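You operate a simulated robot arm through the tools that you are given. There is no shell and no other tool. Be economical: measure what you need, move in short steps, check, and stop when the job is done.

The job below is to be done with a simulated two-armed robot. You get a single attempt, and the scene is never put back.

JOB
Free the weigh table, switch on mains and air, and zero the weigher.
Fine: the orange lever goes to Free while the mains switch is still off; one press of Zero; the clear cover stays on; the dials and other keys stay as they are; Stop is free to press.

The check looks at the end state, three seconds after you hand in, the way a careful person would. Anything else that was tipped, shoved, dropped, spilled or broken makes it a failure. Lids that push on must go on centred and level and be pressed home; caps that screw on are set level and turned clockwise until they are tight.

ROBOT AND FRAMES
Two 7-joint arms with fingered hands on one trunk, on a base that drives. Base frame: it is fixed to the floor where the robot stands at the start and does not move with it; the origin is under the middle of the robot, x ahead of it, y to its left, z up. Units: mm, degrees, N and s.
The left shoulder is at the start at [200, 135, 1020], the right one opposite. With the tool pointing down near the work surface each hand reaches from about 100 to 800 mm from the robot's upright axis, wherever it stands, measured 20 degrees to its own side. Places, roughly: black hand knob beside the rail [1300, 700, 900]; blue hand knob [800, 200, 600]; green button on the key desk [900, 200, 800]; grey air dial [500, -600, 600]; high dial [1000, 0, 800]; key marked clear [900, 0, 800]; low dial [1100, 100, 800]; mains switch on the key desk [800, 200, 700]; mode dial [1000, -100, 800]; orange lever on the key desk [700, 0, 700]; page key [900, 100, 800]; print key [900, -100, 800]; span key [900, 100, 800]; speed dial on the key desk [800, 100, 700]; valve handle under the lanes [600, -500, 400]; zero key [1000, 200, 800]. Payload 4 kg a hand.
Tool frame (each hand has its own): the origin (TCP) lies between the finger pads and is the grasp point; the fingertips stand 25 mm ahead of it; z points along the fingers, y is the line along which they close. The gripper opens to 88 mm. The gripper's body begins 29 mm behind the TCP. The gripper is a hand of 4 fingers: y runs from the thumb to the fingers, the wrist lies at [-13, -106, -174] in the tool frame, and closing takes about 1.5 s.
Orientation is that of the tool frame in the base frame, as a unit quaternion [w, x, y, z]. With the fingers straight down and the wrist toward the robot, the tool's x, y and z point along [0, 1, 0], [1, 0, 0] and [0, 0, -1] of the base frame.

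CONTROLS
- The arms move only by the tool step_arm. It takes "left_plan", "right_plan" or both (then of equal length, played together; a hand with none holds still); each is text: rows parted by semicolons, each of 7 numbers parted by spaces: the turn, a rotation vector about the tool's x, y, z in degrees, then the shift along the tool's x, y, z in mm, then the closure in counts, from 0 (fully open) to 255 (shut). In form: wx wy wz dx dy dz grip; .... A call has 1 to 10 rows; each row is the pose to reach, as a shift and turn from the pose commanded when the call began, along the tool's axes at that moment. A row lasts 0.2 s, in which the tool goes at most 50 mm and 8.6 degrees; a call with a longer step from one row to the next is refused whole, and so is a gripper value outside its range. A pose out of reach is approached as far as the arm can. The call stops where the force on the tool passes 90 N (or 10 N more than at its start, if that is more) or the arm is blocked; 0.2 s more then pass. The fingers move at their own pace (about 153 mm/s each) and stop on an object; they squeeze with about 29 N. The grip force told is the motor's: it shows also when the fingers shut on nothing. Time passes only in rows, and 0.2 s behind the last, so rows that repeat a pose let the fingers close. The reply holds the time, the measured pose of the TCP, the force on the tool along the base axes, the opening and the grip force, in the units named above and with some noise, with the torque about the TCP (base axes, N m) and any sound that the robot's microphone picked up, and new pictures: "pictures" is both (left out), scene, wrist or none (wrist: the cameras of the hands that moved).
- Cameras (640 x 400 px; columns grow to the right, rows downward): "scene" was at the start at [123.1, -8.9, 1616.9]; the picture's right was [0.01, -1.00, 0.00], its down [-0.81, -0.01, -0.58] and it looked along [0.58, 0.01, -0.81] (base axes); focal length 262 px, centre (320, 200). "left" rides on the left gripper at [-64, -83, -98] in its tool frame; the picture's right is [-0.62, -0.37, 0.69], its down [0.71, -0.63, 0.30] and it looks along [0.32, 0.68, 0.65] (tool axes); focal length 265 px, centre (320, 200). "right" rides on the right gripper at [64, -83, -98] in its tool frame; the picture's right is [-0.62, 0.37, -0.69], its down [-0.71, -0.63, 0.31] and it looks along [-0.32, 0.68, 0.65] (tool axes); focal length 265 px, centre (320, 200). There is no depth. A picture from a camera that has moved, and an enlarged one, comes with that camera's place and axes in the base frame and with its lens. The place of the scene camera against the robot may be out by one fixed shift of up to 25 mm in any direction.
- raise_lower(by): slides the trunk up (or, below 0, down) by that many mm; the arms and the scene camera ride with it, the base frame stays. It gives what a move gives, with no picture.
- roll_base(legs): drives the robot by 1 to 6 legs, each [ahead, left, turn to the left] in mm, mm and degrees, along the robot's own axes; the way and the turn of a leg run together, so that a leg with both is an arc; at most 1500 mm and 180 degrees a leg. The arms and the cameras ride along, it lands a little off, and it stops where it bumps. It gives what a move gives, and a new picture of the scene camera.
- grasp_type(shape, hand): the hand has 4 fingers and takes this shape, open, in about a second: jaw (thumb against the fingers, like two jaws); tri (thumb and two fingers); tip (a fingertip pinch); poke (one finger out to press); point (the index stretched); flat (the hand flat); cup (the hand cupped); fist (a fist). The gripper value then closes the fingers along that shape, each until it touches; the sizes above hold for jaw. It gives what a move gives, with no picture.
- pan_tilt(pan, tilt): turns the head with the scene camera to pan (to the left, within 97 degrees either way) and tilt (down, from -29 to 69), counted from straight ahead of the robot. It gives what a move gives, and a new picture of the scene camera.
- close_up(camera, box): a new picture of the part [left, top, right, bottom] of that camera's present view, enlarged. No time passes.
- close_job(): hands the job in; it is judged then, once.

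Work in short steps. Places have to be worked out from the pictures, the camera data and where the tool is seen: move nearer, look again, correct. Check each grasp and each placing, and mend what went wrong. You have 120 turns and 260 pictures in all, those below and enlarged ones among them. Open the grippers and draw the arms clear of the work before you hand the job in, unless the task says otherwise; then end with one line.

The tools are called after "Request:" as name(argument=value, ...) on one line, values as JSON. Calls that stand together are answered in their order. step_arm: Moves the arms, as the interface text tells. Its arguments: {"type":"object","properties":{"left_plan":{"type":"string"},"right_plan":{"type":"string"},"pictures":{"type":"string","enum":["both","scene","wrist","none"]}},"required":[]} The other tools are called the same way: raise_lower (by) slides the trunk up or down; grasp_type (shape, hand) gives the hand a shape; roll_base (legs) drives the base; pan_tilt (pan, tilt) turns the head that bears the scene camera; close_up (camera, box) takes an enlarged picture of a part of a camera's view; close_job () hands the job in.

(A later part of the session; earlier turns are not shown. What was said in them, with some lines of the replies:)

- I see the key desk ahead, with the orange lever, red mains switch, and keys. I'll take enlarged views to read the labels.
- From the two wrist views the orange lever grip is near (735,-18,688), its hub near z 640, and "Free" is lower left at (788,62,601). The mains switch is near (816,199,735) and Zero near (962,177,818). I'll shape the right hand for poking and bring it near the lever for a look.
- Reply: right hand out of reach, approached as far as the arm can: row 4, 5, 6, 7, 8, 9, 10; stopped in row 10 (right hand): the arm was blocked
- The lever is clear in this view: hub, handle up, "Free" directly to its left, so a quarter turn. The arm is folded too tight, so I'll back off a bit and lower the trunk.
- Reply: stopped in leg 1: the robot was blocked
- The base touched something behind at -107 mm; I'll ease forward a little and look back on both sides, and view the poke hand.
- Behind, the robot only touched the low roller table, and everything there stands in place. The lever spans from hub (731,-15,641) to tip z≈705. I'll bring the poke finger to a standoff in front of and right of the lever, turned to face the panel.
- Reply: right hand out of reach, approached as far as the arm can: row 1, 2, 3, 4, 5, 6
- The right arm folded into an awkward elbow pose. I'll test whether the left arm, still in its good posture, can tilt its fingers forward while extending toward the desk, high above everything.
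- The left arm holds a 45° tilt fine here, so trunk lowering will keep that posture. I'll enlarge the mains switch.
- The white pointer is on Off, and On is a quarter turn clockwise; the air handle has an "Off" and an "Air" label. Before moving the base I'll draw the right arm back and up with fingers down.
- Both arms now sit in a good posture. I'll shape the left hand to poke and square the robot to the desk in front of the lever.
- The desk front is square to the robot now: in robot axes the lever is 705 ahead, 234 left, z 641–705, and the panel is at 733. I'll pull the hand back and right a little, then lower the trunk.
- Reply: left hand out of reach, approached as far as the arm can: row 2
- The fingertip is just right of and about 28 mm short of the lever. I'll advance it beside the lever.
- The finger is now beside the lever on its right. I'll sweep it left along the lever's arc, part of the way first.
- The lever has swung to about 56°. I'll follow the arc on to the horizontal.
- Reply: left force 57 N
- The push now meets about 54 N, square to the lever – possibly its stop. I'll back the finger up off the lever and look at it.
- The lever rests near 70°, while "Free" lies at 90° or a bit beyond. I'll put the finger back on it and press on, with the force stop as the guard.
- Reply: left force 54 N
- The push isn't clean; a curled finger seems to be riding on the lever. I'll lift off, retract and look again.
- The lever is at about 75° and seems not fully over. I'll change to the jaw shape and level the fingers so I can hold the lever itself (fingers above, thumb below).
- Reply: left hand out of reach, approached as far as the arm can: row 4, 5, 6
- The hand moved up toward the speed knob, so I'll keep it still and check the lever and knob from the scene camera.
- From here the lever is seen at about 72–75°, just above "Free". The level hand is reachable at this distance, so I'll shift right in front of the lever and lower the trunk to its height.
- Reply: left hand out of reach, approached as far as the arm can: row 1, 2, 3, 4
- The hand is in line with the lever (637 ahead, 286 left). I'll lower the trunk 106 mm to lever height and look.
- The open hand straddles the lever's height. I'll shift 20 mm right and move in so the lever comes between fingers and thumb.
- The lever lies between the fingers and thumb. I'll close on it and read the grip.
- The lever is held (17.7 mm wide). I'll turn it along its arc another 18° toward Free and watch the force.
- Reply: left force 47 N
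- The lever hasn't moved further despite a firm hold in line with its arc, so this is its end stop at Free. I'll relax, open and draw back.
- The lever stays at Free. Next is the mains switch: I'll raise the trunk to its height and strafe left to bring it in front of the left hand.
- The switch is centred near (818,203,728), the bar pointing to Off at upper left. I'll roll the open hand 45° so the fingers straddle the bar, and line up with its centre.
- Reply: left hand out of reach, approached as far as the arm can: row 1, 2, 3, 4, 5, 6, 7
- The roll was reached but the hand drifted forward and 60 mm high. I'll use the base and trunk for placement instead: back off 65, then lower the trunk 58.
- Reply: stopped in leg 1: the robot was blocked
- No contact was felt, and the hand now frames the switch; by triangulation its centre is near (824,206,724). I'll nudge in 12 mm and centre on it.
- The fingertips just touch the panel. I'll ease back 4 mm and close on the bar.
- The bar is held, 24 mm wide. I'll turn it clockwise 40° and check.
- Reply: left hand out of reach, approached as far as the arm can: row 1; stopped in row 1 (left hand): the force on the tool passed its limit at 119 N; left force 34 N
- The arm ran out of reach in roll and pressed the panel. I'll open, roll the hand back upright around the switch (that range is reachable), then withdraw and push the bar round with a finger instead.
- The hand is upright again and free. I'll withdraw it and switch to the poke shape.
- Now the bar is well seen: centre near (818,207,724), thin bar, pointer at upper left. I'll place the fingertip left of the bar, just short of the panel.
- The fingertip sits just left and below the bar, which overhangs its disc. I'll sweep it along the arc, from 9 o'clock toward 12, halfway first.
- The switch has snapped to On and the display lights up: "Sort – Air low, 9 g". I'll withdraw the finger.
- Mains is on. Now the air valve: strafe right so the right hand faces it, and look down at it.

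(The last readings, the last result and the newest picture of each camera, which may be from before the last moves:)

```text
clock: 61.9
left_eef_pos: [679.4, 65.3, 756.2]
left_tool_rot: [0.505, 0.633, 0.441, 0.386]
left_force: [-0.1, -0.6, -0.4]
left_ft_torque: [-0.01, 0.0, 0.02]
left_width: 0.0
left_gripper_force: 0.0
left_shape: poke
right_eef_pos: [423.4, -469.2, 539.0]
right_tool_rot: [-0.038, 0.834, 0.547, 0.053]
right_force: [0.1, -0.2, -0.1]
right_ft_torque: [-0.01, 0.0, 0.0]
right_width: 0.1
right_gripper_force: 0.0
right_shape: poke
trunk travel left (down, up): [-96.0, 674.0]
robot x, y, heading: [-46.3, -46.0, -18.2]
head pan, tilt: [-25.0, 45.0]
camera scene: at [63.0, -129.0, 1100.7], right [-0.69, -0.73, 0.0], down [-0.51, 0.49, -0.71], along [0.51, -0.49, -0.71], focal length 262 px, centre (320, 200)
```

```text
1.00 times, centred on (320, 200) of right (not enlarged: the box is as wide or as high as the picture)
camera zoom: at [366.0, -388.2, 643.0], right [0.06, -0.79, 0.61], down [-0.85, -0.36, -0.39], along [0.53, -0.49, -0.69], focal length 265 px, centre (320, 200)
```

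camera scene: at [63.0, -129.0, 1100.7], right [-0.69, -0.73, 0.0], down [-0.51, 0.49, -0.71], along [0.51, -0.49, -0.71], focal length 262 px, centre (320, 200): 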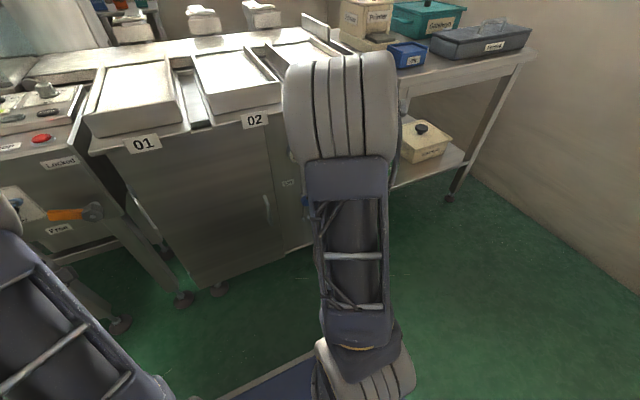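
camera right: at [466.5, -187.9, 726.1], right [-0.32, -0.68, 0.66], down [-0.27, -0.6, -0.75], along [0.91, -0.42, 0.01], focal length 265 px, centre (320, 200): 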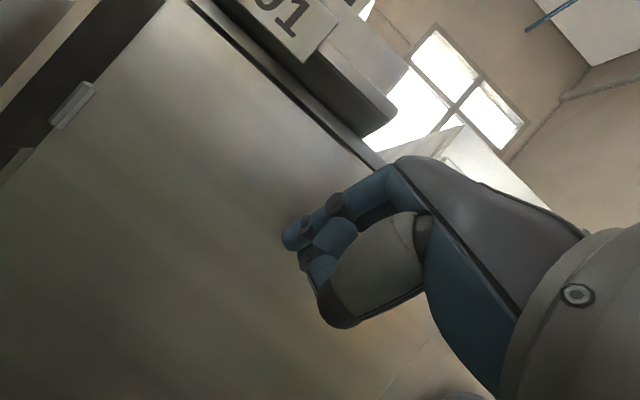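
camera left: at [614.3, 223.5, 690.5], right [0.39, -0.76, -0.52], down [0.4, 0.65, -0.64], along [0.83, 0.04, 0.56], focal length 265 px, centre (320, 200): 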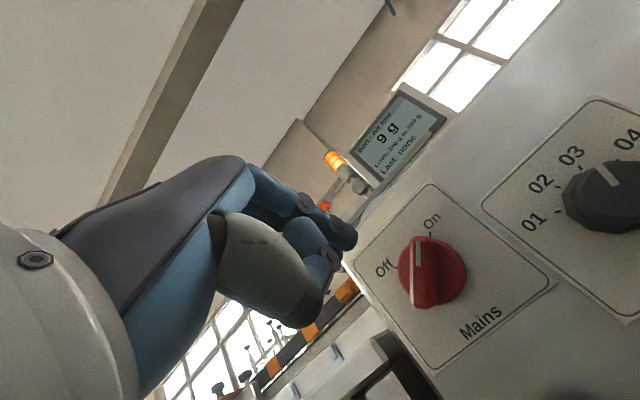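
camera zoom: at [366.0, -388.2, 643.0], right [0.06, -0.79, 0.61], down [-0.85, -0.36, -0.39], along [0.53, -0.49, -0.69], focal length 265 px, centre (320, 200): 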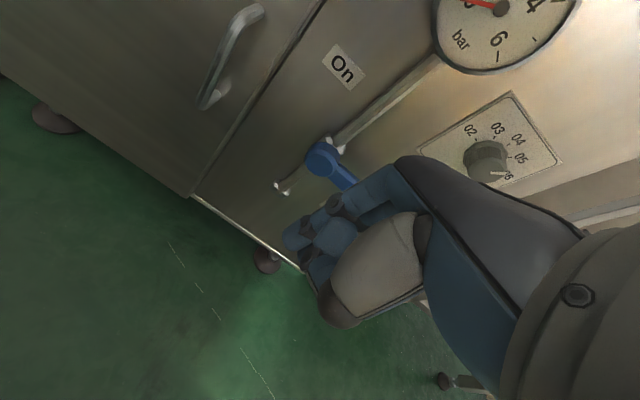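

The blue handle points right ("Off" side) and "On" is above, along the pipe: a quarter turn upward. The pivot is near (578,-525,440). I'll bring the right poke finger, tilted forward, to a standoff below right of the handle.

Request:
step_arm(right_plan="-8 -1 -1 -9 13 9 0;-16 -3 -2 -18 26 17 0;-24 -4 -3 -28 38 26 0;-32 -5 -4 -37 51 34 0;-40 -7 -5 -46 64 43 0;-45 -7.5 -5 -55 76 52 0;-45 -7.5 -5 -55 76 52 0", pictures="both")

```text
clock: 63.5
left_eef_pos: [677.8, 65.9, 756.4]
left_tool_rot: [0.505, 0.634, 0.441, 0.386]
left_force: [0.2, -0.1, 0.2]
left_ft_torque: [0.01, 0.01, -0.01]
left_width: 0.0
left_gripper_force: 0.2
left_shape: poke
right_eef_pos: [472.7, -542.7, 479.5]
right_tool_rot: [0.322, 0.762, 0.523, 0.207]
right_force: [-0.2, 0.1, 0.9]
right_ft_torque: [0.01, 0.0, 0.01]
right_width: 0.0
right_gripper_force: 0.0
right_shape: poke
trunk travel left (down, up): [-96.0, 674.0]
robot x, y, heading: [-46.2, -44.1, -18.2]
head pan, tilt: [-25.0, 45.0]
camera scene: at [63.0, -129.1, 1100.7], right [-0.69, -0.73, 0.0], down [-0.51, 0.49, -0.71], along [0.51, -0.49, -0.71], focal length 262 px, centre (320, 200)
camera right: at [376.4, -434.6, 487.4], right [-0.44, -0.48, 0.76], down [-0.48, -0.59, -0.64], along [0.76, -0.65, 0.03], focal length 265 px, centre (320, 200)
```

scene: 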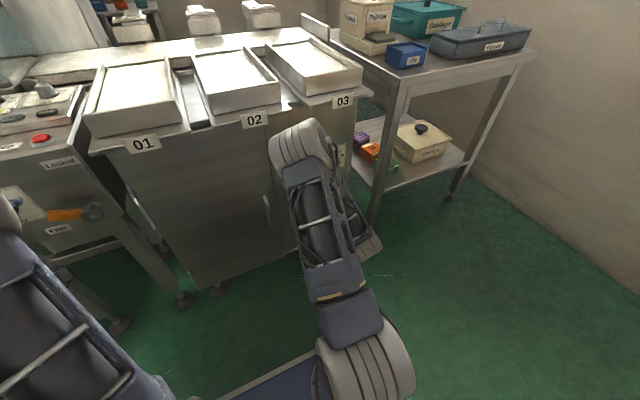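
right: 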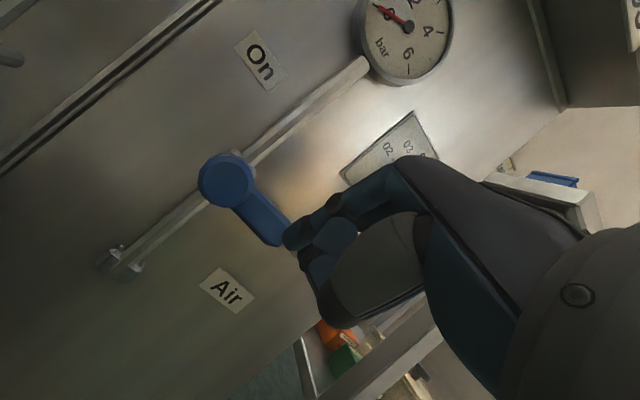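

Both views agree: handle pivot at (577,-526,447), about 75 mm long, pointing right. I'll drop the finger below the handle and level it a bit.

Request:
step_arm(right_plan="-6 0 0 1 -8 15 0;-12 0 0 2 -16 30 0;-18 0 0 3 -24 45 0;-25 0 0 4 -32 60 0;-25 0 0 4 -32 60 0", pictures="wrist")

```text
clock: 64.7
left_eef_pos: [679.1, 67.3, 757.2]
left_tool_rot: [0.505, 0.633, 0.441, 0.386]
left_force: [-0.1, 0.1, -0.6]
left_ft_torque: [0.01, -0.01, 0.0]
left_width: 0.0
left_gripper_force: 0.1
left_shape: poke
right_eef_pos: [530.4, -580.8, 422.2]
right_tool_rot: [0.478, 0.675, 0.465, 0.314]
right_force: [-0.2, -0.4, -0.4]
right_ft_torque: [0.0, -0.03, 0.03]
right_width: 0.3
right_gripper_force: 0.0
right_shape: poke
right hand out of reach, approached as far as the arm can: row 3, 4, 5
trunk travel left (down, up): [-96.0, 674.0]
robot x, y, heading: [-39.7, -43.8, -18.4]
head pan, tilt: [-25.0, 45.0]
camera right: at [440.5, -476.3, 375.3], right [-0.71, -0.37, 0.6], down [-0.21, -0.7, -0.68], along [0.67, -0.61, 0.42], focal length 265 px, centre (320, 200)
```

right: 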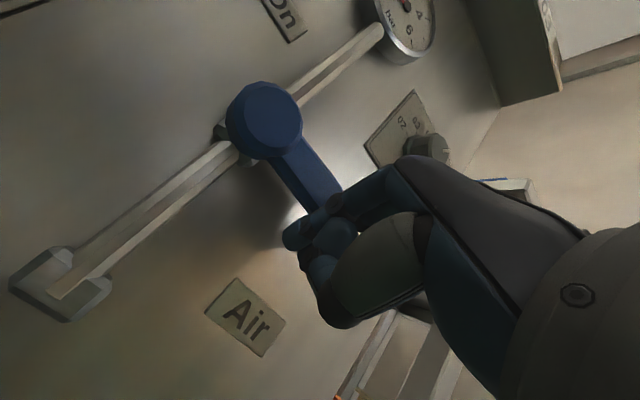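

The fingertip is at the handle's depth, below its end. I'll move it inward under the handle and sweep up along the arc.

Request:
step_arm(right_plan="0 0 0 18 1 3 0;0 0 0 23 10 -0.5 0;0 0 0 21 18 -3 0;0 0 0 20 26 -6 0;0 0 0 21 33 -9 0;0 0 0 22 41 -12 0;0 0 0 26 48 -15 0;0 0 0 30 55 -17 0", pictures="wrist")

```text
clock: 66.5
left_eef_pos: [678.1, 66.0, 756.7]
left_tool_rot: [0.505, 0.633, 0.441, 0.387]
left_force: [-0.8, 0.2, -0.1]
left_ft_torque: [0.02, 0.01, -0.01]
left_width: 0.0
left_gripper_force: 0.0
left_shape: poke
right_eef_pos: [543.8, -551.0, 481.9]
right_tool_rot: [0.479, 0.674, 0.466, 0.315]
right_force: [-1.0, -2.1, -0.4]
right_ft_torque: [-0.02, 0.01, -0.06]
right_width: 0.0
right_gripper_force: 0.1
right_shape: poke
right hand out of reach, approached as far as the arm can: row 1, 2
trunk travel left (down, up): [-96.0, 674.0]
robot x, y, heading: [-41.6, -42.0, -18.4]
head pan, tilt: [-25.0, 45.0]
camera right: at [453.1, -447.3, 434.0], right [-0.71, -0.37, 0.6], down [-0.2, -0.7, -0.68], along [0.67, -0.6, 0.42], focal length 265 px, centre (320, 200)
```

right: 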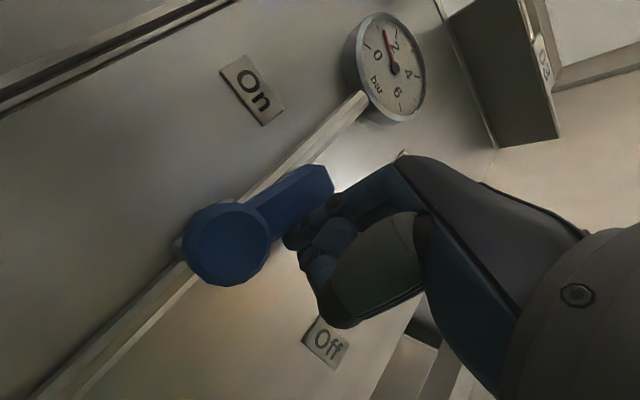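

The handle is nearly along the pipe and the gauge needle is rising. I'll finish the arc to vertical.

Request:
step_arm(right_plan="0 0 0 6 6 -2 0;0 0 0 12.5 10 -4 0;0 0 0 20 14 -5 0;0 0 0 25 15 -5.5 0;0 0 0 30 15 -5.5 0", pictures="wrist")

```text
clock: 67.7
left_eef_pos: [678.5, 65.8, 756.8]
left_tool_rot: [0.504, 0.633, 0.442, 0.387]
left_force: [-0.5, 0.1, 0.5]
left_ft_torque: [0.0, 0.04, 0.04]
left_width: 0.0
left_gripper_force: 0.0
left_shape: poke
right_eef_pos: [545.9, -543.3, 500.5]
right_tool_rot: [0.477, 0.674, 0.468, 0.316]
right_force: [-1.8, -8.4, -3.2]
right_ft_torque: [-0.06, 0.05, -0.13]
right_width: 0.0
right_gripper_force: 0.0
right_shape: poke
right hand out of reach, approached as far as the arm can: row 2, 3, 4, 5
trunk travel left (down, up): [-96.0, 674.0]
robot x, y, heading: [-44.7, -42.1, -18.4]
head pan, tilt: [-25.0, 45.0]
camera right: at [453.6, -438.9, 454.1], right [-0.71, -0.38, 0.6], down [-0.2, -0.7, -0.68], along [0.68, -0.6, 0.42], focal length 265 px, centre (320, 200)
```

right: 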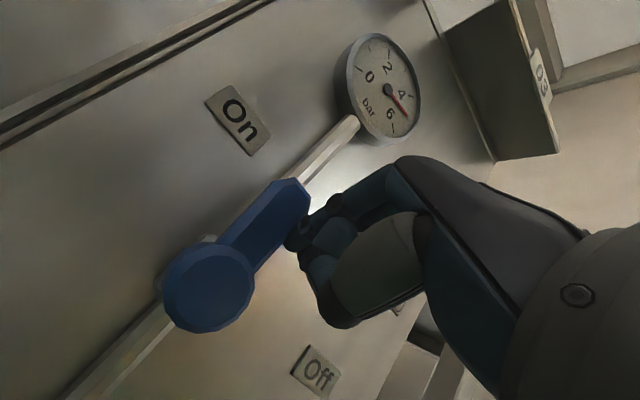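

The handle lies along the pipe and the gauge reads about 5 bar. I'll withdraw the finger to the right and back, then check.

Request:
step_arm(right_plan="0 0 0 -15 0 0 0;0 0 0 -30 5 -10 0;0 0 0 -35 10 -40 0;0 0 0 -35 15 -70 0", pictures="wrist")

```text
clock: 68.7
left_eef_pos: [678.6, 66.8, 755.5]
left_tool_rot: [0.506, 0.634, 0.44, 0.386]
left_force: [0.3, 0.6, -0.7]
left_ft_torque: [0.01, -0.04, 0.0]
left_width: 0.0
left_gripper_force: 0.1
left_shape: poke
right_eef_pos: [487.0, -558.1, 548.5]
right_tool_rot: [0.476, 0.676, 0.466, 0.314]
right_force: [0.1, 0.4, 0.3]
right_ft_torque: [-0.04, 0.01, -0.01]
right_width: 0.0
right_gripper_force: 0.0
right_shape: poke
right hand out of reach, approached as far as the arm can: row 4
trunk travel left (down, up): [-96.0, 674.0]
robot x, y, heading: [-41.2, -45.6, -18.2]
head pan, tilt: [-25.0, 45.0]
camera right: at [396.8, -454.7, 501.3], right [-0.71, -0.37, 0.6], down [-0.21, -0.7, -0.68], along [0.67, -0.61, 0.42], focal length 265 px, centre (320, 200)
```

right: 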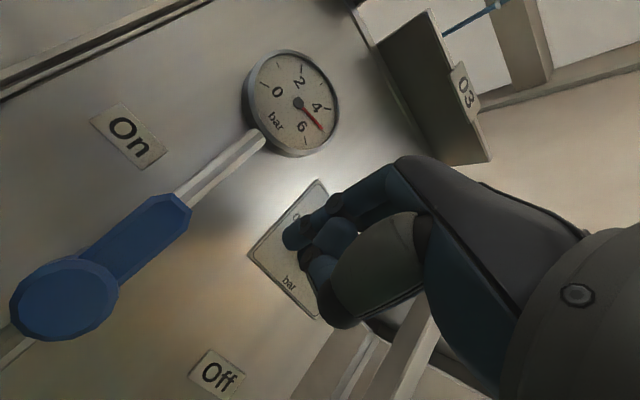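

The handle is fully along the pipe at On, gauge ~5 bar. Now I'll fold the right arm back to fingers-down before moving to the Zero key.

Request:
step_arm(right_plan="4 0 0 6 -2 -14 0;12 0 0 12 -4 -28 0;20 0 0 18 -6 -42 0;28 0 0 26 -8 -56 0;36 0 0 34 -10 -70 0;44 0 0 42 -12 -84 0;52 0 0 50 -14 -95 0;60 0 0 60 -16 -100 0;68 0 0 60 -16 -100 0;68 0 0 60 -16 -100 0", pictures="none")

Request:
raise_lower(by=370)

Request:
pan_tilt(pan=0, tilt=45)

```text
clock: 70.9
left_eef_pos: [678.5, 64.8, 755.7]
left_tool_rot: [0.506, 0.633, 0.441, 0.387]
left_force: [-0.7, 0.0, 0.5]
left_ft_torque: [0.01, -0.03, 0.03]
left_width: 0.0
left_gripper_force: 0.1
left_shape: poke
right_eef_pos: [417.0, -466.8, 567.0]
right_tool_rot: [0.019, 0.827, 0.562, 0.0]
right_force: [-0.4, 0.3, 0.5]
right_ft_torque: [-0.01, 0.0, 0.04]
right_width: 0.1
right_gripper_force: 0.0
right_shape: poke
right hand out of reach, approached as far as the arm can: row 5, 6, 7
trunk travel left (down, up): [-96.0, 674.0]
robot x, y, heading: [-42.6, -44.9, -18.2]
head pan, tilt: [-25.0, 45.0]
```

```text
clock: 74.5
left_eef_pos: [679.7, 66.3, 1126.1]
left_tool_rot: [0.505, 0.633, 0.442, 0.387]
left_force: [-0.2, -0.3, -0.1]
left_ft_torque: [-0.01, 0.0, 0.02]
left_width: 0.0
left_gripper_force: 0.0
left_shape: poke
right_eef_pos: [416.4, -466.8, 936.3]
right_tool_rot: [0.02, 0.827, 0.561, -0.001]
right_force: [-0.2, 0.7, -0.3]
right_ft_torque: [-0.01, 0.01, 0.0]
right_width: 0.0
right_gripper_force: 0.2
right_shape: poke
trunk travel left (down, up): [-466.0, 304.0]
robot x, y, heading: [-47.1, -46.0, -18.3]
head pan, tilt: [-25.0, 45.0]
```

```text
clock: 75.4
left_eef_pos: [679.0, 66.5, 1126.3]
left_tool_rot: [0.504, 0.633, 0.442, 0.387]
left_force: [0.0, 0.1, -0.2]
left_ft_torque: [0.02, 0.01, -0.02]
left_width: 0.0
left_gripper_force: 0.0
left_shape: poke
right_eef_pos: [416.8, -467.7, 935.8]
right_tool_rot: [0.02, 0.827, 0.561, -0.001]
right_force: [0.2, -0.1, 0.2]
right_ft_torque: [0.0, 0.0, -0.02]
right_width: 0.0
right_gripper_force: 0.0
right_shape: poke
trunk travel left (down, up): [-466.0, 304.0]
robot x, y, heading: [-42.2, -43.8, -18.4]
head pan, tilt: [0.0, 45.0]
camera scene: at [81.0, -98.9, 1470.7], right [-0.32, -0.95, 0.0], down [-0.67, 0.22, -0.71], along [0.67, -0.22, -0.71], focal length 262 px, centre (320, 200)
```

scene: 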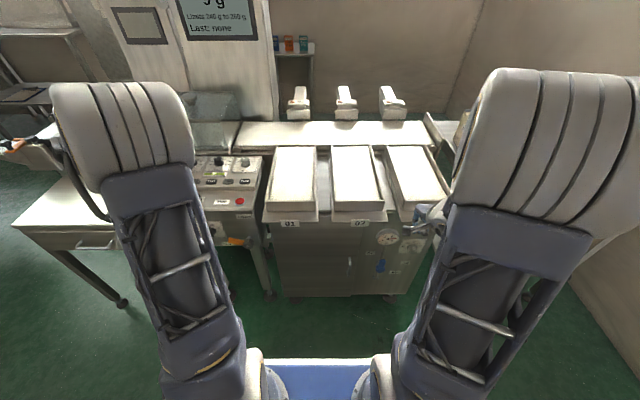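

Everything is clear. I'll bring the left hand to a steeper poke (about 35° forward of vertical) and drive to the Zero key's side of the desk.

Request:
step_arm(left_plan="8 0 0 0 0 0 0;16 0 0 0 0 0 0;24 0 0 0 0 0 0;32 0 0 0 0 0 0;40 0 0 0 0 0 0;46 0 0 0 0 0 0", pictures="none")

Request:
roll_base(legs=[[0, 270, 0], [120, 0, 0]])

Request:
close_up(camera="left", box=[0, 0, 640, 400])

```text
clock: 76.8
left_eef_pos: [678.2, 67.1, 1125.5]
left_tool_rot: [0.218, 0.78, 0.557, 0.183]
left_force: [0.5, 0.6, 0.6]
left_ft_torque: [0.01, 0.0, 0.01]
left_width: 0.0
left_gripper_force: 0.1
left_shape: poke
right_eef_pos: [417.0, -466.8, 935.0]
right_tool_rot: [0.021, 0.827, 0.561, 0.0]
right_force: [0.7, 1.0, 0.3]
right_ft_torque: [-0.03, 0.01, -0.03]
right_width: 0.0
right_gripper_force: 0.0
right_shape: poke
trunk travel left (down, up): [-466.0, 304.0]
robot x, y, heading: [-46.3, -46.1, -18.7]
head pan, tilt: [0.0, 45.0]
```

```text
clock: 79.5
left_eef_pos: [877.6, 277.7, 1127.0]
left_tool_rot: [0.218, 0.782, 0.555, 0.182]
left_force: [0.0, -0.5, 0.5]
left_ft_torque: [-0.04, -0.03, -0.02]
left_width: 0.1
left_gripper_force: 0.3
left_shape: poke
right_eef_pos: [614.0, -253.6, 935.4]
right_tool_rot: [0.02, 0.828, 0.561, -0.001]
right_force: [-0.2, 0.1, 0.0]
right_ft_torque: [0.02, 0.0, 0.02]
right_width: 0.1
right_gripper_force: 0.0
right_shape: poke
trunk travel left (down, up): [-466.0, 304.0]
robot x, y, heading: [156.6, 169.1, -18.5]
head pan, tilt: [0.0, 45.0]
camera scene: at [279.2, 115.2, 1470.7], right [-0.32, -0.95, 0.0], down [-0.67, 0.22, -0.71], along [0.67, -0.22, -0.71], focal length 262 px, centre (320, 200)
```

scene: 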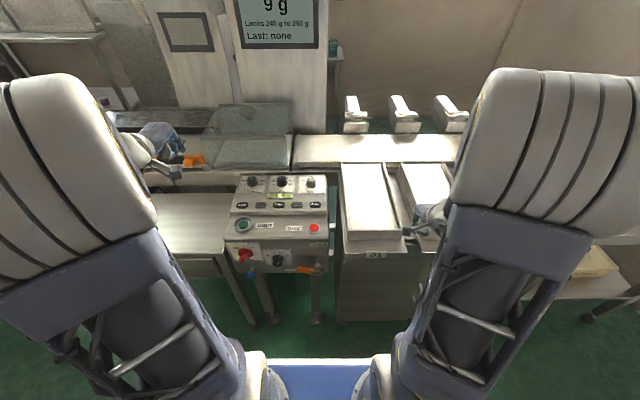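

```text
1.00 times, centred on (320, 200) of left (not enlarged: the box is as wide or as high as the picture)
camera zoom: at [741.0, 255.5, 1160.5], right [-0.12, -0.58, -0.81], down [-0.11, 0.82, -0.57], along [0.99, 0.02, -0.16], focal length 265 px, centre (320, 200)
```

zoom: 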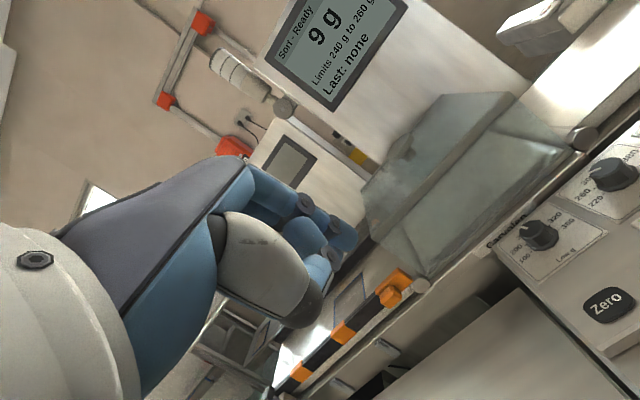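

The display reads "Sort – Ready, 9 g", and both views place Zero at (962,177,818). I'll bring the poke finger to a hover about 40 mm off the key.

Request:
step_arm(left_plan="0 0 0 -16 -10 20 0;0 0 0 -32 -20 45 0;0 0 0 -48 -30 75 0;0 0 0 -64 -40 105 0;0 0 0 -78 -50 135 0;0 0 0 -82 -58 165 0;0 0 0 -82 -66 195 0;0 0 0 -82 -73 220 0;0 0 0 -82 -80 247 0;0 0 0 -82 -80 247 0", pictures="both")

Request:
close_up(camera="left", box=[300, 150, 500, 300])

```text
clock: 81.7
left_eef_pos: [918.1, 188.8, 872.7]
left_tool_rot: [0.218, 0.781, 0.556, 0.184]
left_force: [-1.0, 0.5, -0.3]
left_ft_torque: [0.0, 0.02, -0.04]
left_width: 0.0
left_gripper_force: 0.1
left_shape: poke
right_eef_pos: [613.0, -253.8, 935.5]
right_tool_rot: [0.02, 0.829, 0.559, 0.0]
right_force: [0.0, -0.8, -0.4]
right_ft_torque: [0.01, 0.02, -0.01]
right_width: 0.0
right_gripper_force: 0.0
right_shape: poke
trunk travel left (down, up): [-466.0, 304.0]
robot x, y, heading: [157.3, 168.6, -18.6]
head pan, tilt: [0.0, 45.0]
camera scene: at [279.1, 115.3, 1470.7], right [-0.32, -0.95, 0.0], down [-0.67, 0.22, -0.71], along [0.67, -0.22, -0.71], focal length 262 px, centre (320, 200)
camera left: at [782.3, 166.9, 906.7], right [-0.12, -0.58, -0.81], down [-0.11, 0.82, -0.57], along [0.99, 0.02, -0.16], focal length 265 px, centre (320, 200)
```

scene: 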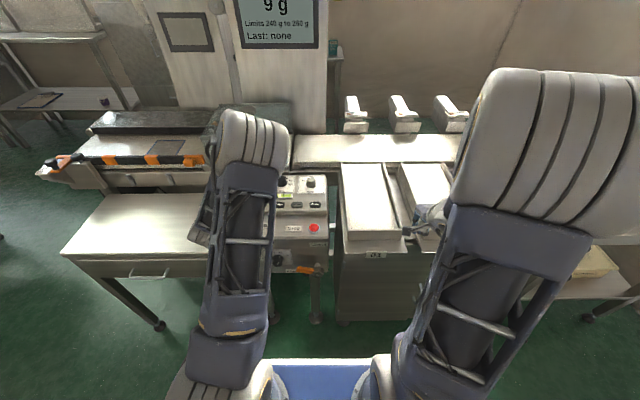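
left: 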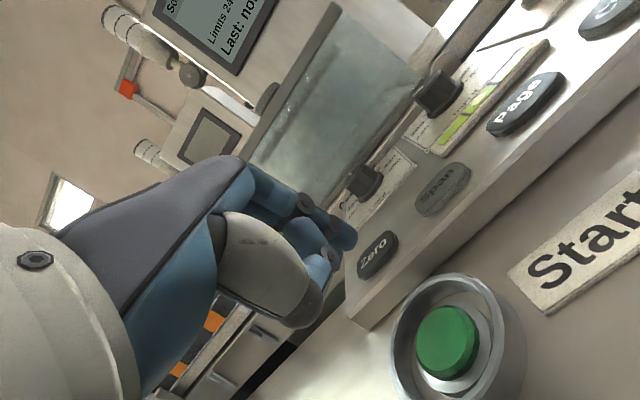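

```text
2.67 times, centred on (400, 225) of left
camera zoom: at [782.3, 166.9, 906.7], right [-0.12, -0.58, -0.81], down [-0.11, 0.82, -0.57], along [0.99, 0.02, -0.16], focal length 708 px, centre (107, 133)
```

zoom: 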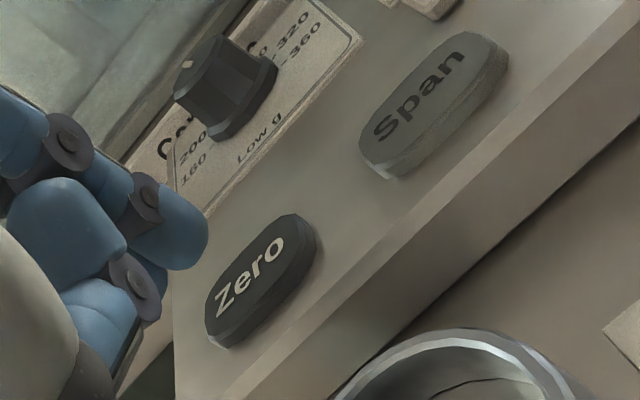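

Zero refined to (962,179,820); the fingertip is at about (940,178,849). I'll line up laterally and close to about 12 mm from the key.

Request:
step_arm(left_plan="0 0 0 6 1 6 0;0 0 0 6 1 14 0;0 0 0 6 1 22 0;0 0 0 6 1 22 0", pictures="wrist")

Request:
close_up(camera="left", box=[300, 150, 500, 300])

```text
clock: 82.7
left_eef_pos: [933.7, 194.0, 855.0]
left_tool_rot: [0.219, 0.781, 0.555, 0.183]
left_force: [0.3, -0.6, 0.0]
left_ft_torque: [0.05, 0.0, -0.04]
left_width: 0.0
left_gripper_force: 0.0
left_shape: poke
right_eef_pos: [614.3, -253.7, 934.9]
right_tool_rot: [0.02, 0.828, 0.56, 0.0]
right_force: [0.8, -0.4, -0.6]
right_ft_torque: [-0.01, -0.01, 0.02]
right_width: 0.0
right_gripper_force: 0.1
right_shape: poke
trunk travel left (down, up): [-466.0, 304.0]
robot x, y, heading: [154.6, 176.1, -18.6]
head pan, tilt: [0.0, 45.0]
camera left: at [796.8, 170.0, 888.7], right [-0.12, -0.58, -0.81], down [-0.11, 0.82, -0.57], along [0.99, 0.02, -0.16], focal length 265 px, centre (320, 200)
```

left: 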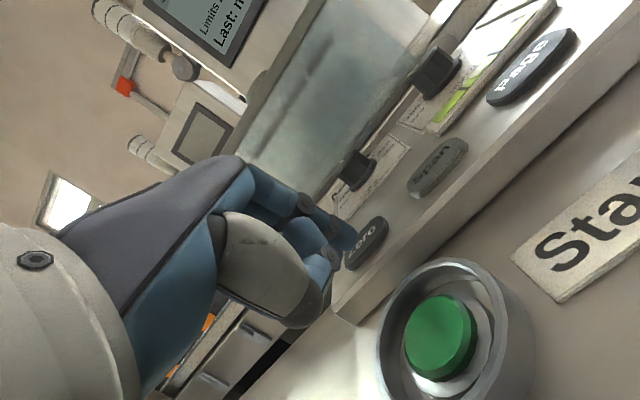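

```text
2.67 times, centred on (400, 225) of left
camera zoom: at [796.8, 170.0, 888.7], right [-0.12, -0.58, -0.81], down [-0.11, 0.82, -0.57], along [0.99, 0.02, -0.16], focal length 708 px, centre (107, 133)
```

zoom: 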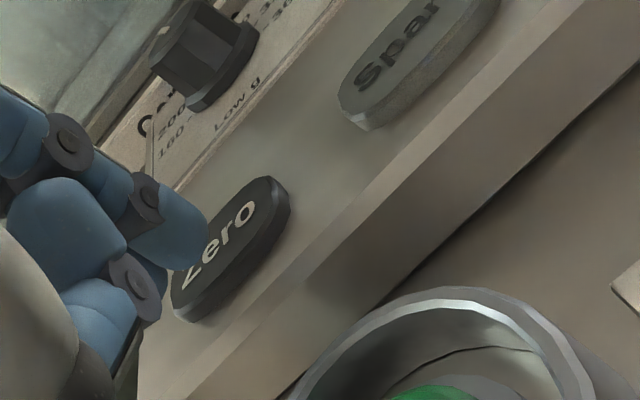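

The tip is about 13 mm from the middle of Zero. I'll press straight in once and come straight back out.

Request:
step_arm(left_plan="0 0 0 -2 0 7 0;0 0 0 -2 0 12 0;0 0 0 -2 0 16 0;0 0 0 -2 0 19 0;0 0 0 -2 0 19 0;0 0 0 -2 0 8 0;0 0 0 -2 0 -10 0;0 0 0 -2 0 -30 0", pictures="both")

Request:
close_up(camera="scene", box=[220, 0, 340, 60])

```text
clock: 84.5
left_eef_pos: [916.4, 195.1, 877.6]
left_tool_rot: [0.217, 0.781, 0.556, 0.182]
left_force: [-0.6, 0.2, 0.5]
left_ft_torque: [-0.02, 0.01, 0.02]
left_width: 0.0
left_gripper_force: 0.0
left_shape: poke
right_eef_pos: [613.1, -254.1, 936.1]
right_tool_rot: [0.02, 0.828, 0.56, 0.001]
right_force: [1.1, -0.1, 0.6]
right_ft_torque: [0.01, 0.03, -0.01]
right_width: 0.1
right_gripper_force: 0.0
right_shape: poke
trunk travel left (down, up): [-466.0, 304.0]
robot x, y, heading: [153.4, 172.3, -18.6]
head pan, tilt: [0.0, 45.0]
heard: click
camera scene: at [279.3, 115.2, 1470.5], right [-0.32, -0.95, 0.0], down [-0.67, 0.22, -0.71], along [0.67, -0.22, -0.71], focal length 262 px, centre (320, 200)
camera left: at [780.6, 172.1, 913.9], right [-0.12, -0.58, -0.81], down [-0.11, 0.82, -0.57], along [0.99, 0.02, -0.16], focal length 265 px, centre (320, 200)
```

scene: 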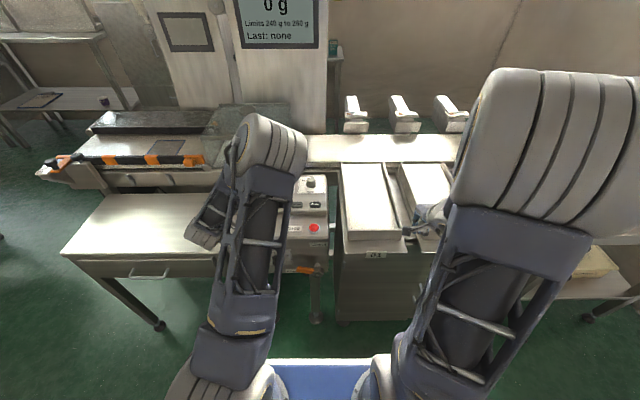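
left: 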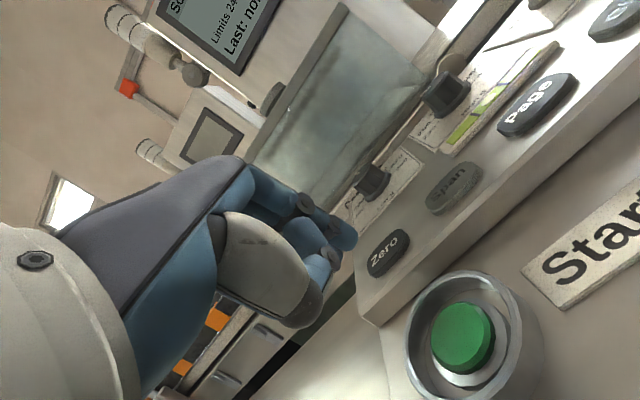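

```text
5.33 times, centred on (280, 30) of scene
camera zoom: at [279.3, 115.2, 1470.5], right [-0.32, -0.95, 0.0], down [-0.67, 0.22, -0.71], along [0.67, -0.22, -0.71], focal length 1397 px, centre (533, 1107)
```

zoom: 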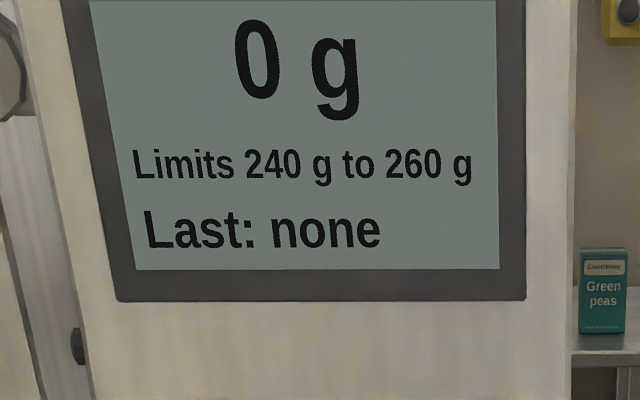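

A click was heard and the display reads 0 g. I'll lift the left hand clear, back away slightly and open both hands.

Request:
step_arm(left_plan="0 0 0 0 15 -35 0;0 0 0 10 30 -70 0;0 0 0 30 45 -105 0;0 0 0 50 60 -140 0;0 0 0 70 70 -170 0", pictures="none")

Request:
roll_base(legs=[[-70, -60, 0]])

Request:
grasp_type(hand="left", shape="jaw")

Request:
grasp_type(hand="right", shape="jaw")

Request:
pan_tilt(pan=0, tilt=38)

```text
clock: 85.7
left_eef_pos: [904.3, 263.7, 1061.0]
left_tool_rot: [0.217, 0.781, 0.556, 0.183]
left_force: [-0.2, 0.2, -0.7]
left_ft_torque: [-0.01, -0.03, -0.02]
left_width: 0.2
left_gripper_force: 0.0
left_shape: poke
right_eef_pos: [613.7, -253.7, 936.4]
right_tool_rot: [0.019, 0.828, 0.56, 0.001]
right_force: [-0.8, -0.6, 0.0]
right_ft_torque: [0.0, -0.03, -0.04]
right_width: 0.0
right_gripper_force: 0.0
right_shape: poke
trunk travel left (down, up): [-466.0, 304.0]
robot x, y, heading: [152.0, 167.6, -18.7]
head pan, tilt: [0.0, 45.0]
```

```text
clock: 86.8
left_eef_pos: [819.1, 229.3, 1062.3]
left_tool_rot: [0.217, 0.781, 0.556, 0.184]
left_force: [-0.2, -0.1, -0.4]
left_ft_torque: [-0.01, 0.02, 0.0]
left_width: 0.2
left_gripper_force: 0.0
left_shape: poke
right_eef_pos: [527.7, -288.3, 935.9]
right_tool_rot: [0.02, 0.829, 0.56, 0.0]
right_force: [0.3, 0.6, -0.3]
right_ft_torque: [-0.01, 0.0, 0.04]
right_width: 0.0
right_gripper_force: 0.0
right_shape: poke
trunk travel left (down, up): [-466.0, 304.0]
robot x, y, heading: [69.3, 134.4, -18.4]
head pan, tilt: [0.0, 45.0]
camera scene: at [193.1, 80.6, 1470.7], right [-0.32, -0.95, 0.0], down [-0.67, 0.22, -0.71], along [0.67, -0.22, -0.71], focal length 262 px, centre (320, 200)
```

scene: 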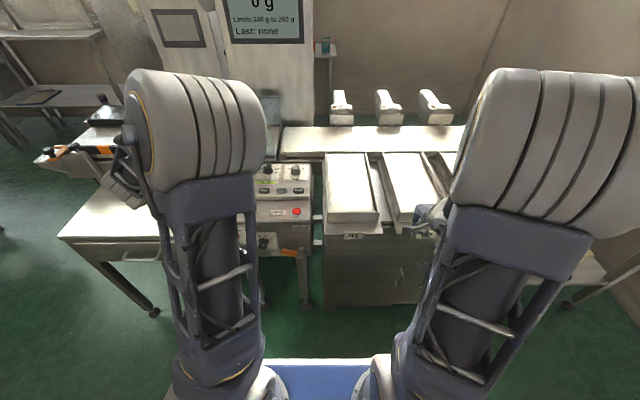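

```text
clock: 87.7
left_eef_pos: [818.4, 228.8, 1062.4]
left_tool_rot: [0.217, 0.782, 0.555, 0.182]
left_force: [0.6, 0.7, -0.1]
left_ft_torque: [0.04, 0.03, -0.03]
left_width: 88.2
left_gripper_force: 0.1
left_shape: jaw
right_eef_pos: [527.8, -288.7, 935.4]
right_tool_rot: [0.02, 0.828, 0.56, 0.0]
right_force: [-0.1, 0.4, 0.1]
right_ft_torque: [0.03, -0.01, -0.01]
right_width: 0.0
right_gripper_force: 0.1
right_shape: poke
trunk travel left (down, up): [-466.0, 304.0]
robot x, y, heading: [68.8, 136.6, -18.3]
head pan, tilt: [0.0, 45.0]
```

```text
clock: 88.6
left_eef_pos: [818.1, 228.6, 1062.8]
left_tool_rot: [0.217, 0.781, 0.556, 0.183]
left_force: [0.4, 0.7, 0.6]
left_ft_torque: [-0.02, 0.01, 0.01]
left_width: 88.0
left_gripper_force: 0.1
left_shape: jaw
right_eef_pos: [527.0, -288.5, 935.2]
right_tool_rot: [0.021, 0.828, 0.561, 0.0]
right_force: [-0.7, -0.2, 1.3]
right_ft_torque: [-0.06, 0.01, -0.02]
right_width: 87.9
right_gripper_force: 0.0
right_shape: jaw
trunk travel left (down, up): [-466.0, 304.0]
robot x, y, heading: [69.3, 135.4, -18.9]
head pan, tilt: [0.0, 45.0]
```

```text
clock: 89.3
left_eef_pos: [818.9, 228.8, 1062.3]
left_tool_rot: [0.218, 0.781, 0.556, 0.183]
left_force: [-0.4, -0.3, 0.2]
left_ft_torque: [-0.02, 0.03, 0.0]
left_width: 88.0
left_gripper_force: 0.0
left_shape: jaw
right_eef_pos: [528.4, -288.1, 936.7]
right_tool_rot: [0.02, 0.828, 0.56, 0.0]
right_force: [-0.9, 0.6, 0.4]
right_ft_torque: [0.0, 0.0, 0.0]
right_width: 87.9
right_gripper_force: 0.1
right_shape: jaw
trunk travel left (down, up): [-466.0, 304.0]
robot x, y, heading: [67.0, 134.9, -18.3]
head pan, tilt: [0.0, 38.0]
camera scene: at [197.9, 79.0, 1480.9], right [-0.32, -0.95, 0.0], down [-0.58, 0.2, -0.79], along [0.75, -0.25, -0.62], focal length 262 px, centre (320, 200)
```

scene: 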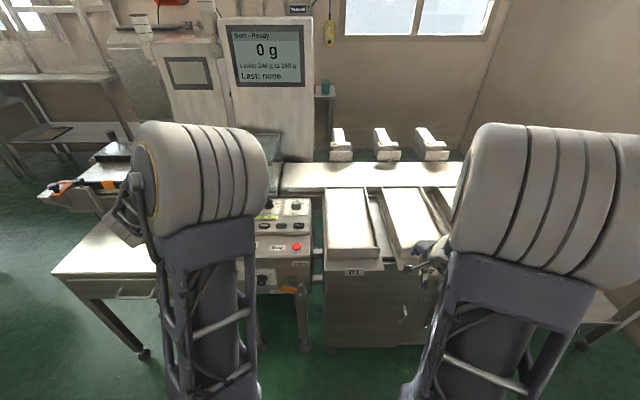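

Display shows "Sort – Ready, 0 g". I'll draw the left arm fully back, then check the lever and the roller table behind.

Request:
step_arm(left_plan="8 0 0 0 -24 -16 0;16 0 0 0 -48 -32 0;24 0 0 0 -72 -48 0;32 0 0 0 -98 -66 0", pictures="none")

Request:
pan_tilt(pan=97, tilt=60)

Request:
pan_tilt(pan=0, tilt=45)

Request:
close_up(camera="scene", box=[220, 130, 440, 330])

```text
clock: 90.3
left_eef_pos: [707.0, 265.8, 1065.9]
left_tool_rot: [-0.006, 0.811, 0.585, 0.024]
left_force: [1.1, 0.5, 0.5]
left_ft_torque: [-0.03, -0.01, 0.0]
left_width: 87.9
left_gripper_force: 0.0
left_shape: jaw
right_eef_pos: [528.3, -287.8, 935.9]
right_tool_rot: [0.021, 0.828, 0.561, 0.0]
right_force: [-0.3, 0.6, 0.5]
right_ft_torque: [0.03, 0.02, -0.04]
right_width: 88.0
right_gripper_force: 0.0
right_shape: jaw
trunk travel left (down, up): [-466.0, 304.0]
robot x, y, heading: [68.4, 131.4, -18.7]
head pan, tilt: [0.0, 38.0]
```

```text
clock: 92.0
left_eef_pos: [707.4, 266.2, 1065.2]
left_tool_rot: [-0.006, 0.81, 0.585, 0.022]
left_force: [0.3, -0.5, 0.8]
left_ft_torque: [0.03, 0.0, 0.01]
left_width: 87.9
left_gripper_force: 0.0
left_shape: jaw
right_eef_pos: [528.1, -288.2, 936.8]
right_tool_rot: [0.02, 0.828, 0.561, 0.0]
right_force: [0.1, 0.0, 1.3]
right_ft_torque: [-0.02, 0.01, -0.01]
right_width: 87.9
right_gripper_force: 0.2
right_shape: jaw
trunk travel left (down, up): [-466.0, 304.0]
robot x, y, heading: [68.7, 132.7, -18.3]
head pan, tilt: [97.0, 60.0]
camera scene: at [129.4, 171.8, 1451.2], right [0.98, -0.2, 0.0], down [-0.17, -0.85, -0.5], along [0.1, 0.49, -0.87], focal length 262 px, centre (320, 200)
```

scene: 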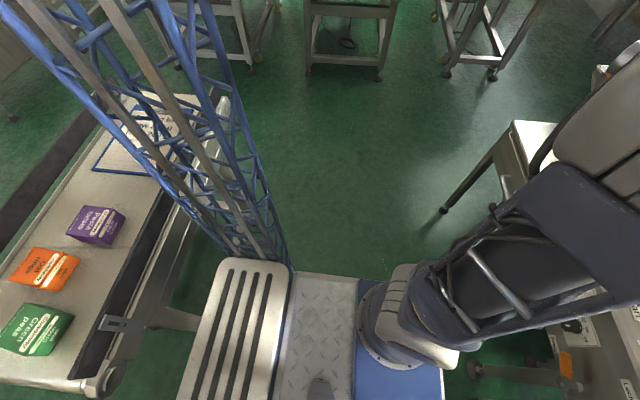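

```text
clock: 93.8
left_eef_pos: [706.1, 265.7, 1064.4]
left_tool_rot: [-0.005, 0.81, 0.585, 0.023]
left_force: [-0.4, -0.6, 0.1]
left_ft_torque: [0.02, -0.01, -0.02]
left_width: 87.9
left_gripper_force: 0.1
left_shape: jaw
right_eef_pos: [527.5, -287.8, 937.2]
right_tool_rot: [0.021, 0.828, 0.561, -0.001]
right_force: [-0.8, -0.4, -0.1]
right_ft_torque: [-0.03, 0.01, 0.0]
right_width: 87.8
right_gripper_force: 0.0
right_shape: jaw
trunk travel left (down, up): [-466.0, 304.0]
robot x, y, heading: [73.1, 136.3, -18.5]
head pan, tilt: [0.0, 45.0]
camera scene: at [193.1, 80.7, 1470.7], right [-0.32, -0.95, 0.0], down [-0.67, 0.22, -0.71], along [0.67, -0.22, -0.71], focal length 262 px, centre (320, 200)
```

scene: 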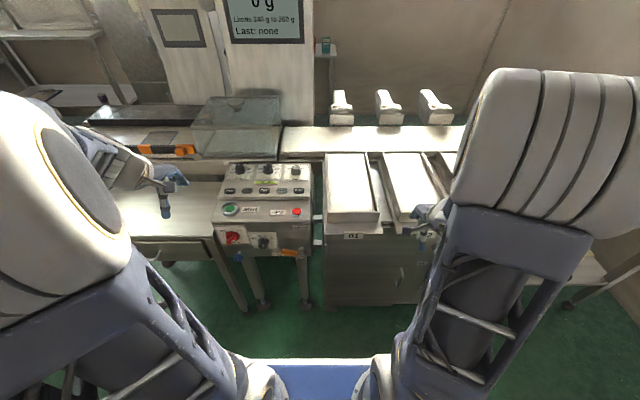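

```text
2.00 times, centred on (330, 230) of scene
camera zoom: at [193.1, 80.7, 1470.7], right [-0.32, -0.95, 0.0], down [-0.67, 0.22, -0.71], along [0.67, -0.22, -0.71], focal length 524 px, centre (300, 140)
```

zoom: 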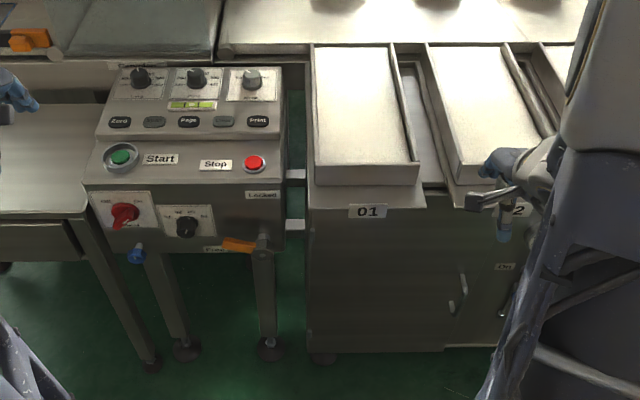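

Lever at Free, mains and air on, the display at "Ready, 0 g", cover on, and the roller table and its boxes unmoved. Both hands are open and clear, so I'm handing in.

Request:
close_job()

```text
The job is handed in.
```

The weigh table is freed, mains and air are on, and the weigher is zeroed: the display reads "Sort – Ready, 0 g" after one press of Zero. The orange lever stopped at about 75° from Locked and would go no further, so I took that as its Free stop. While backing up, the base touched something behind it, most likely the roller table, which had not moved and nothing on it fell.
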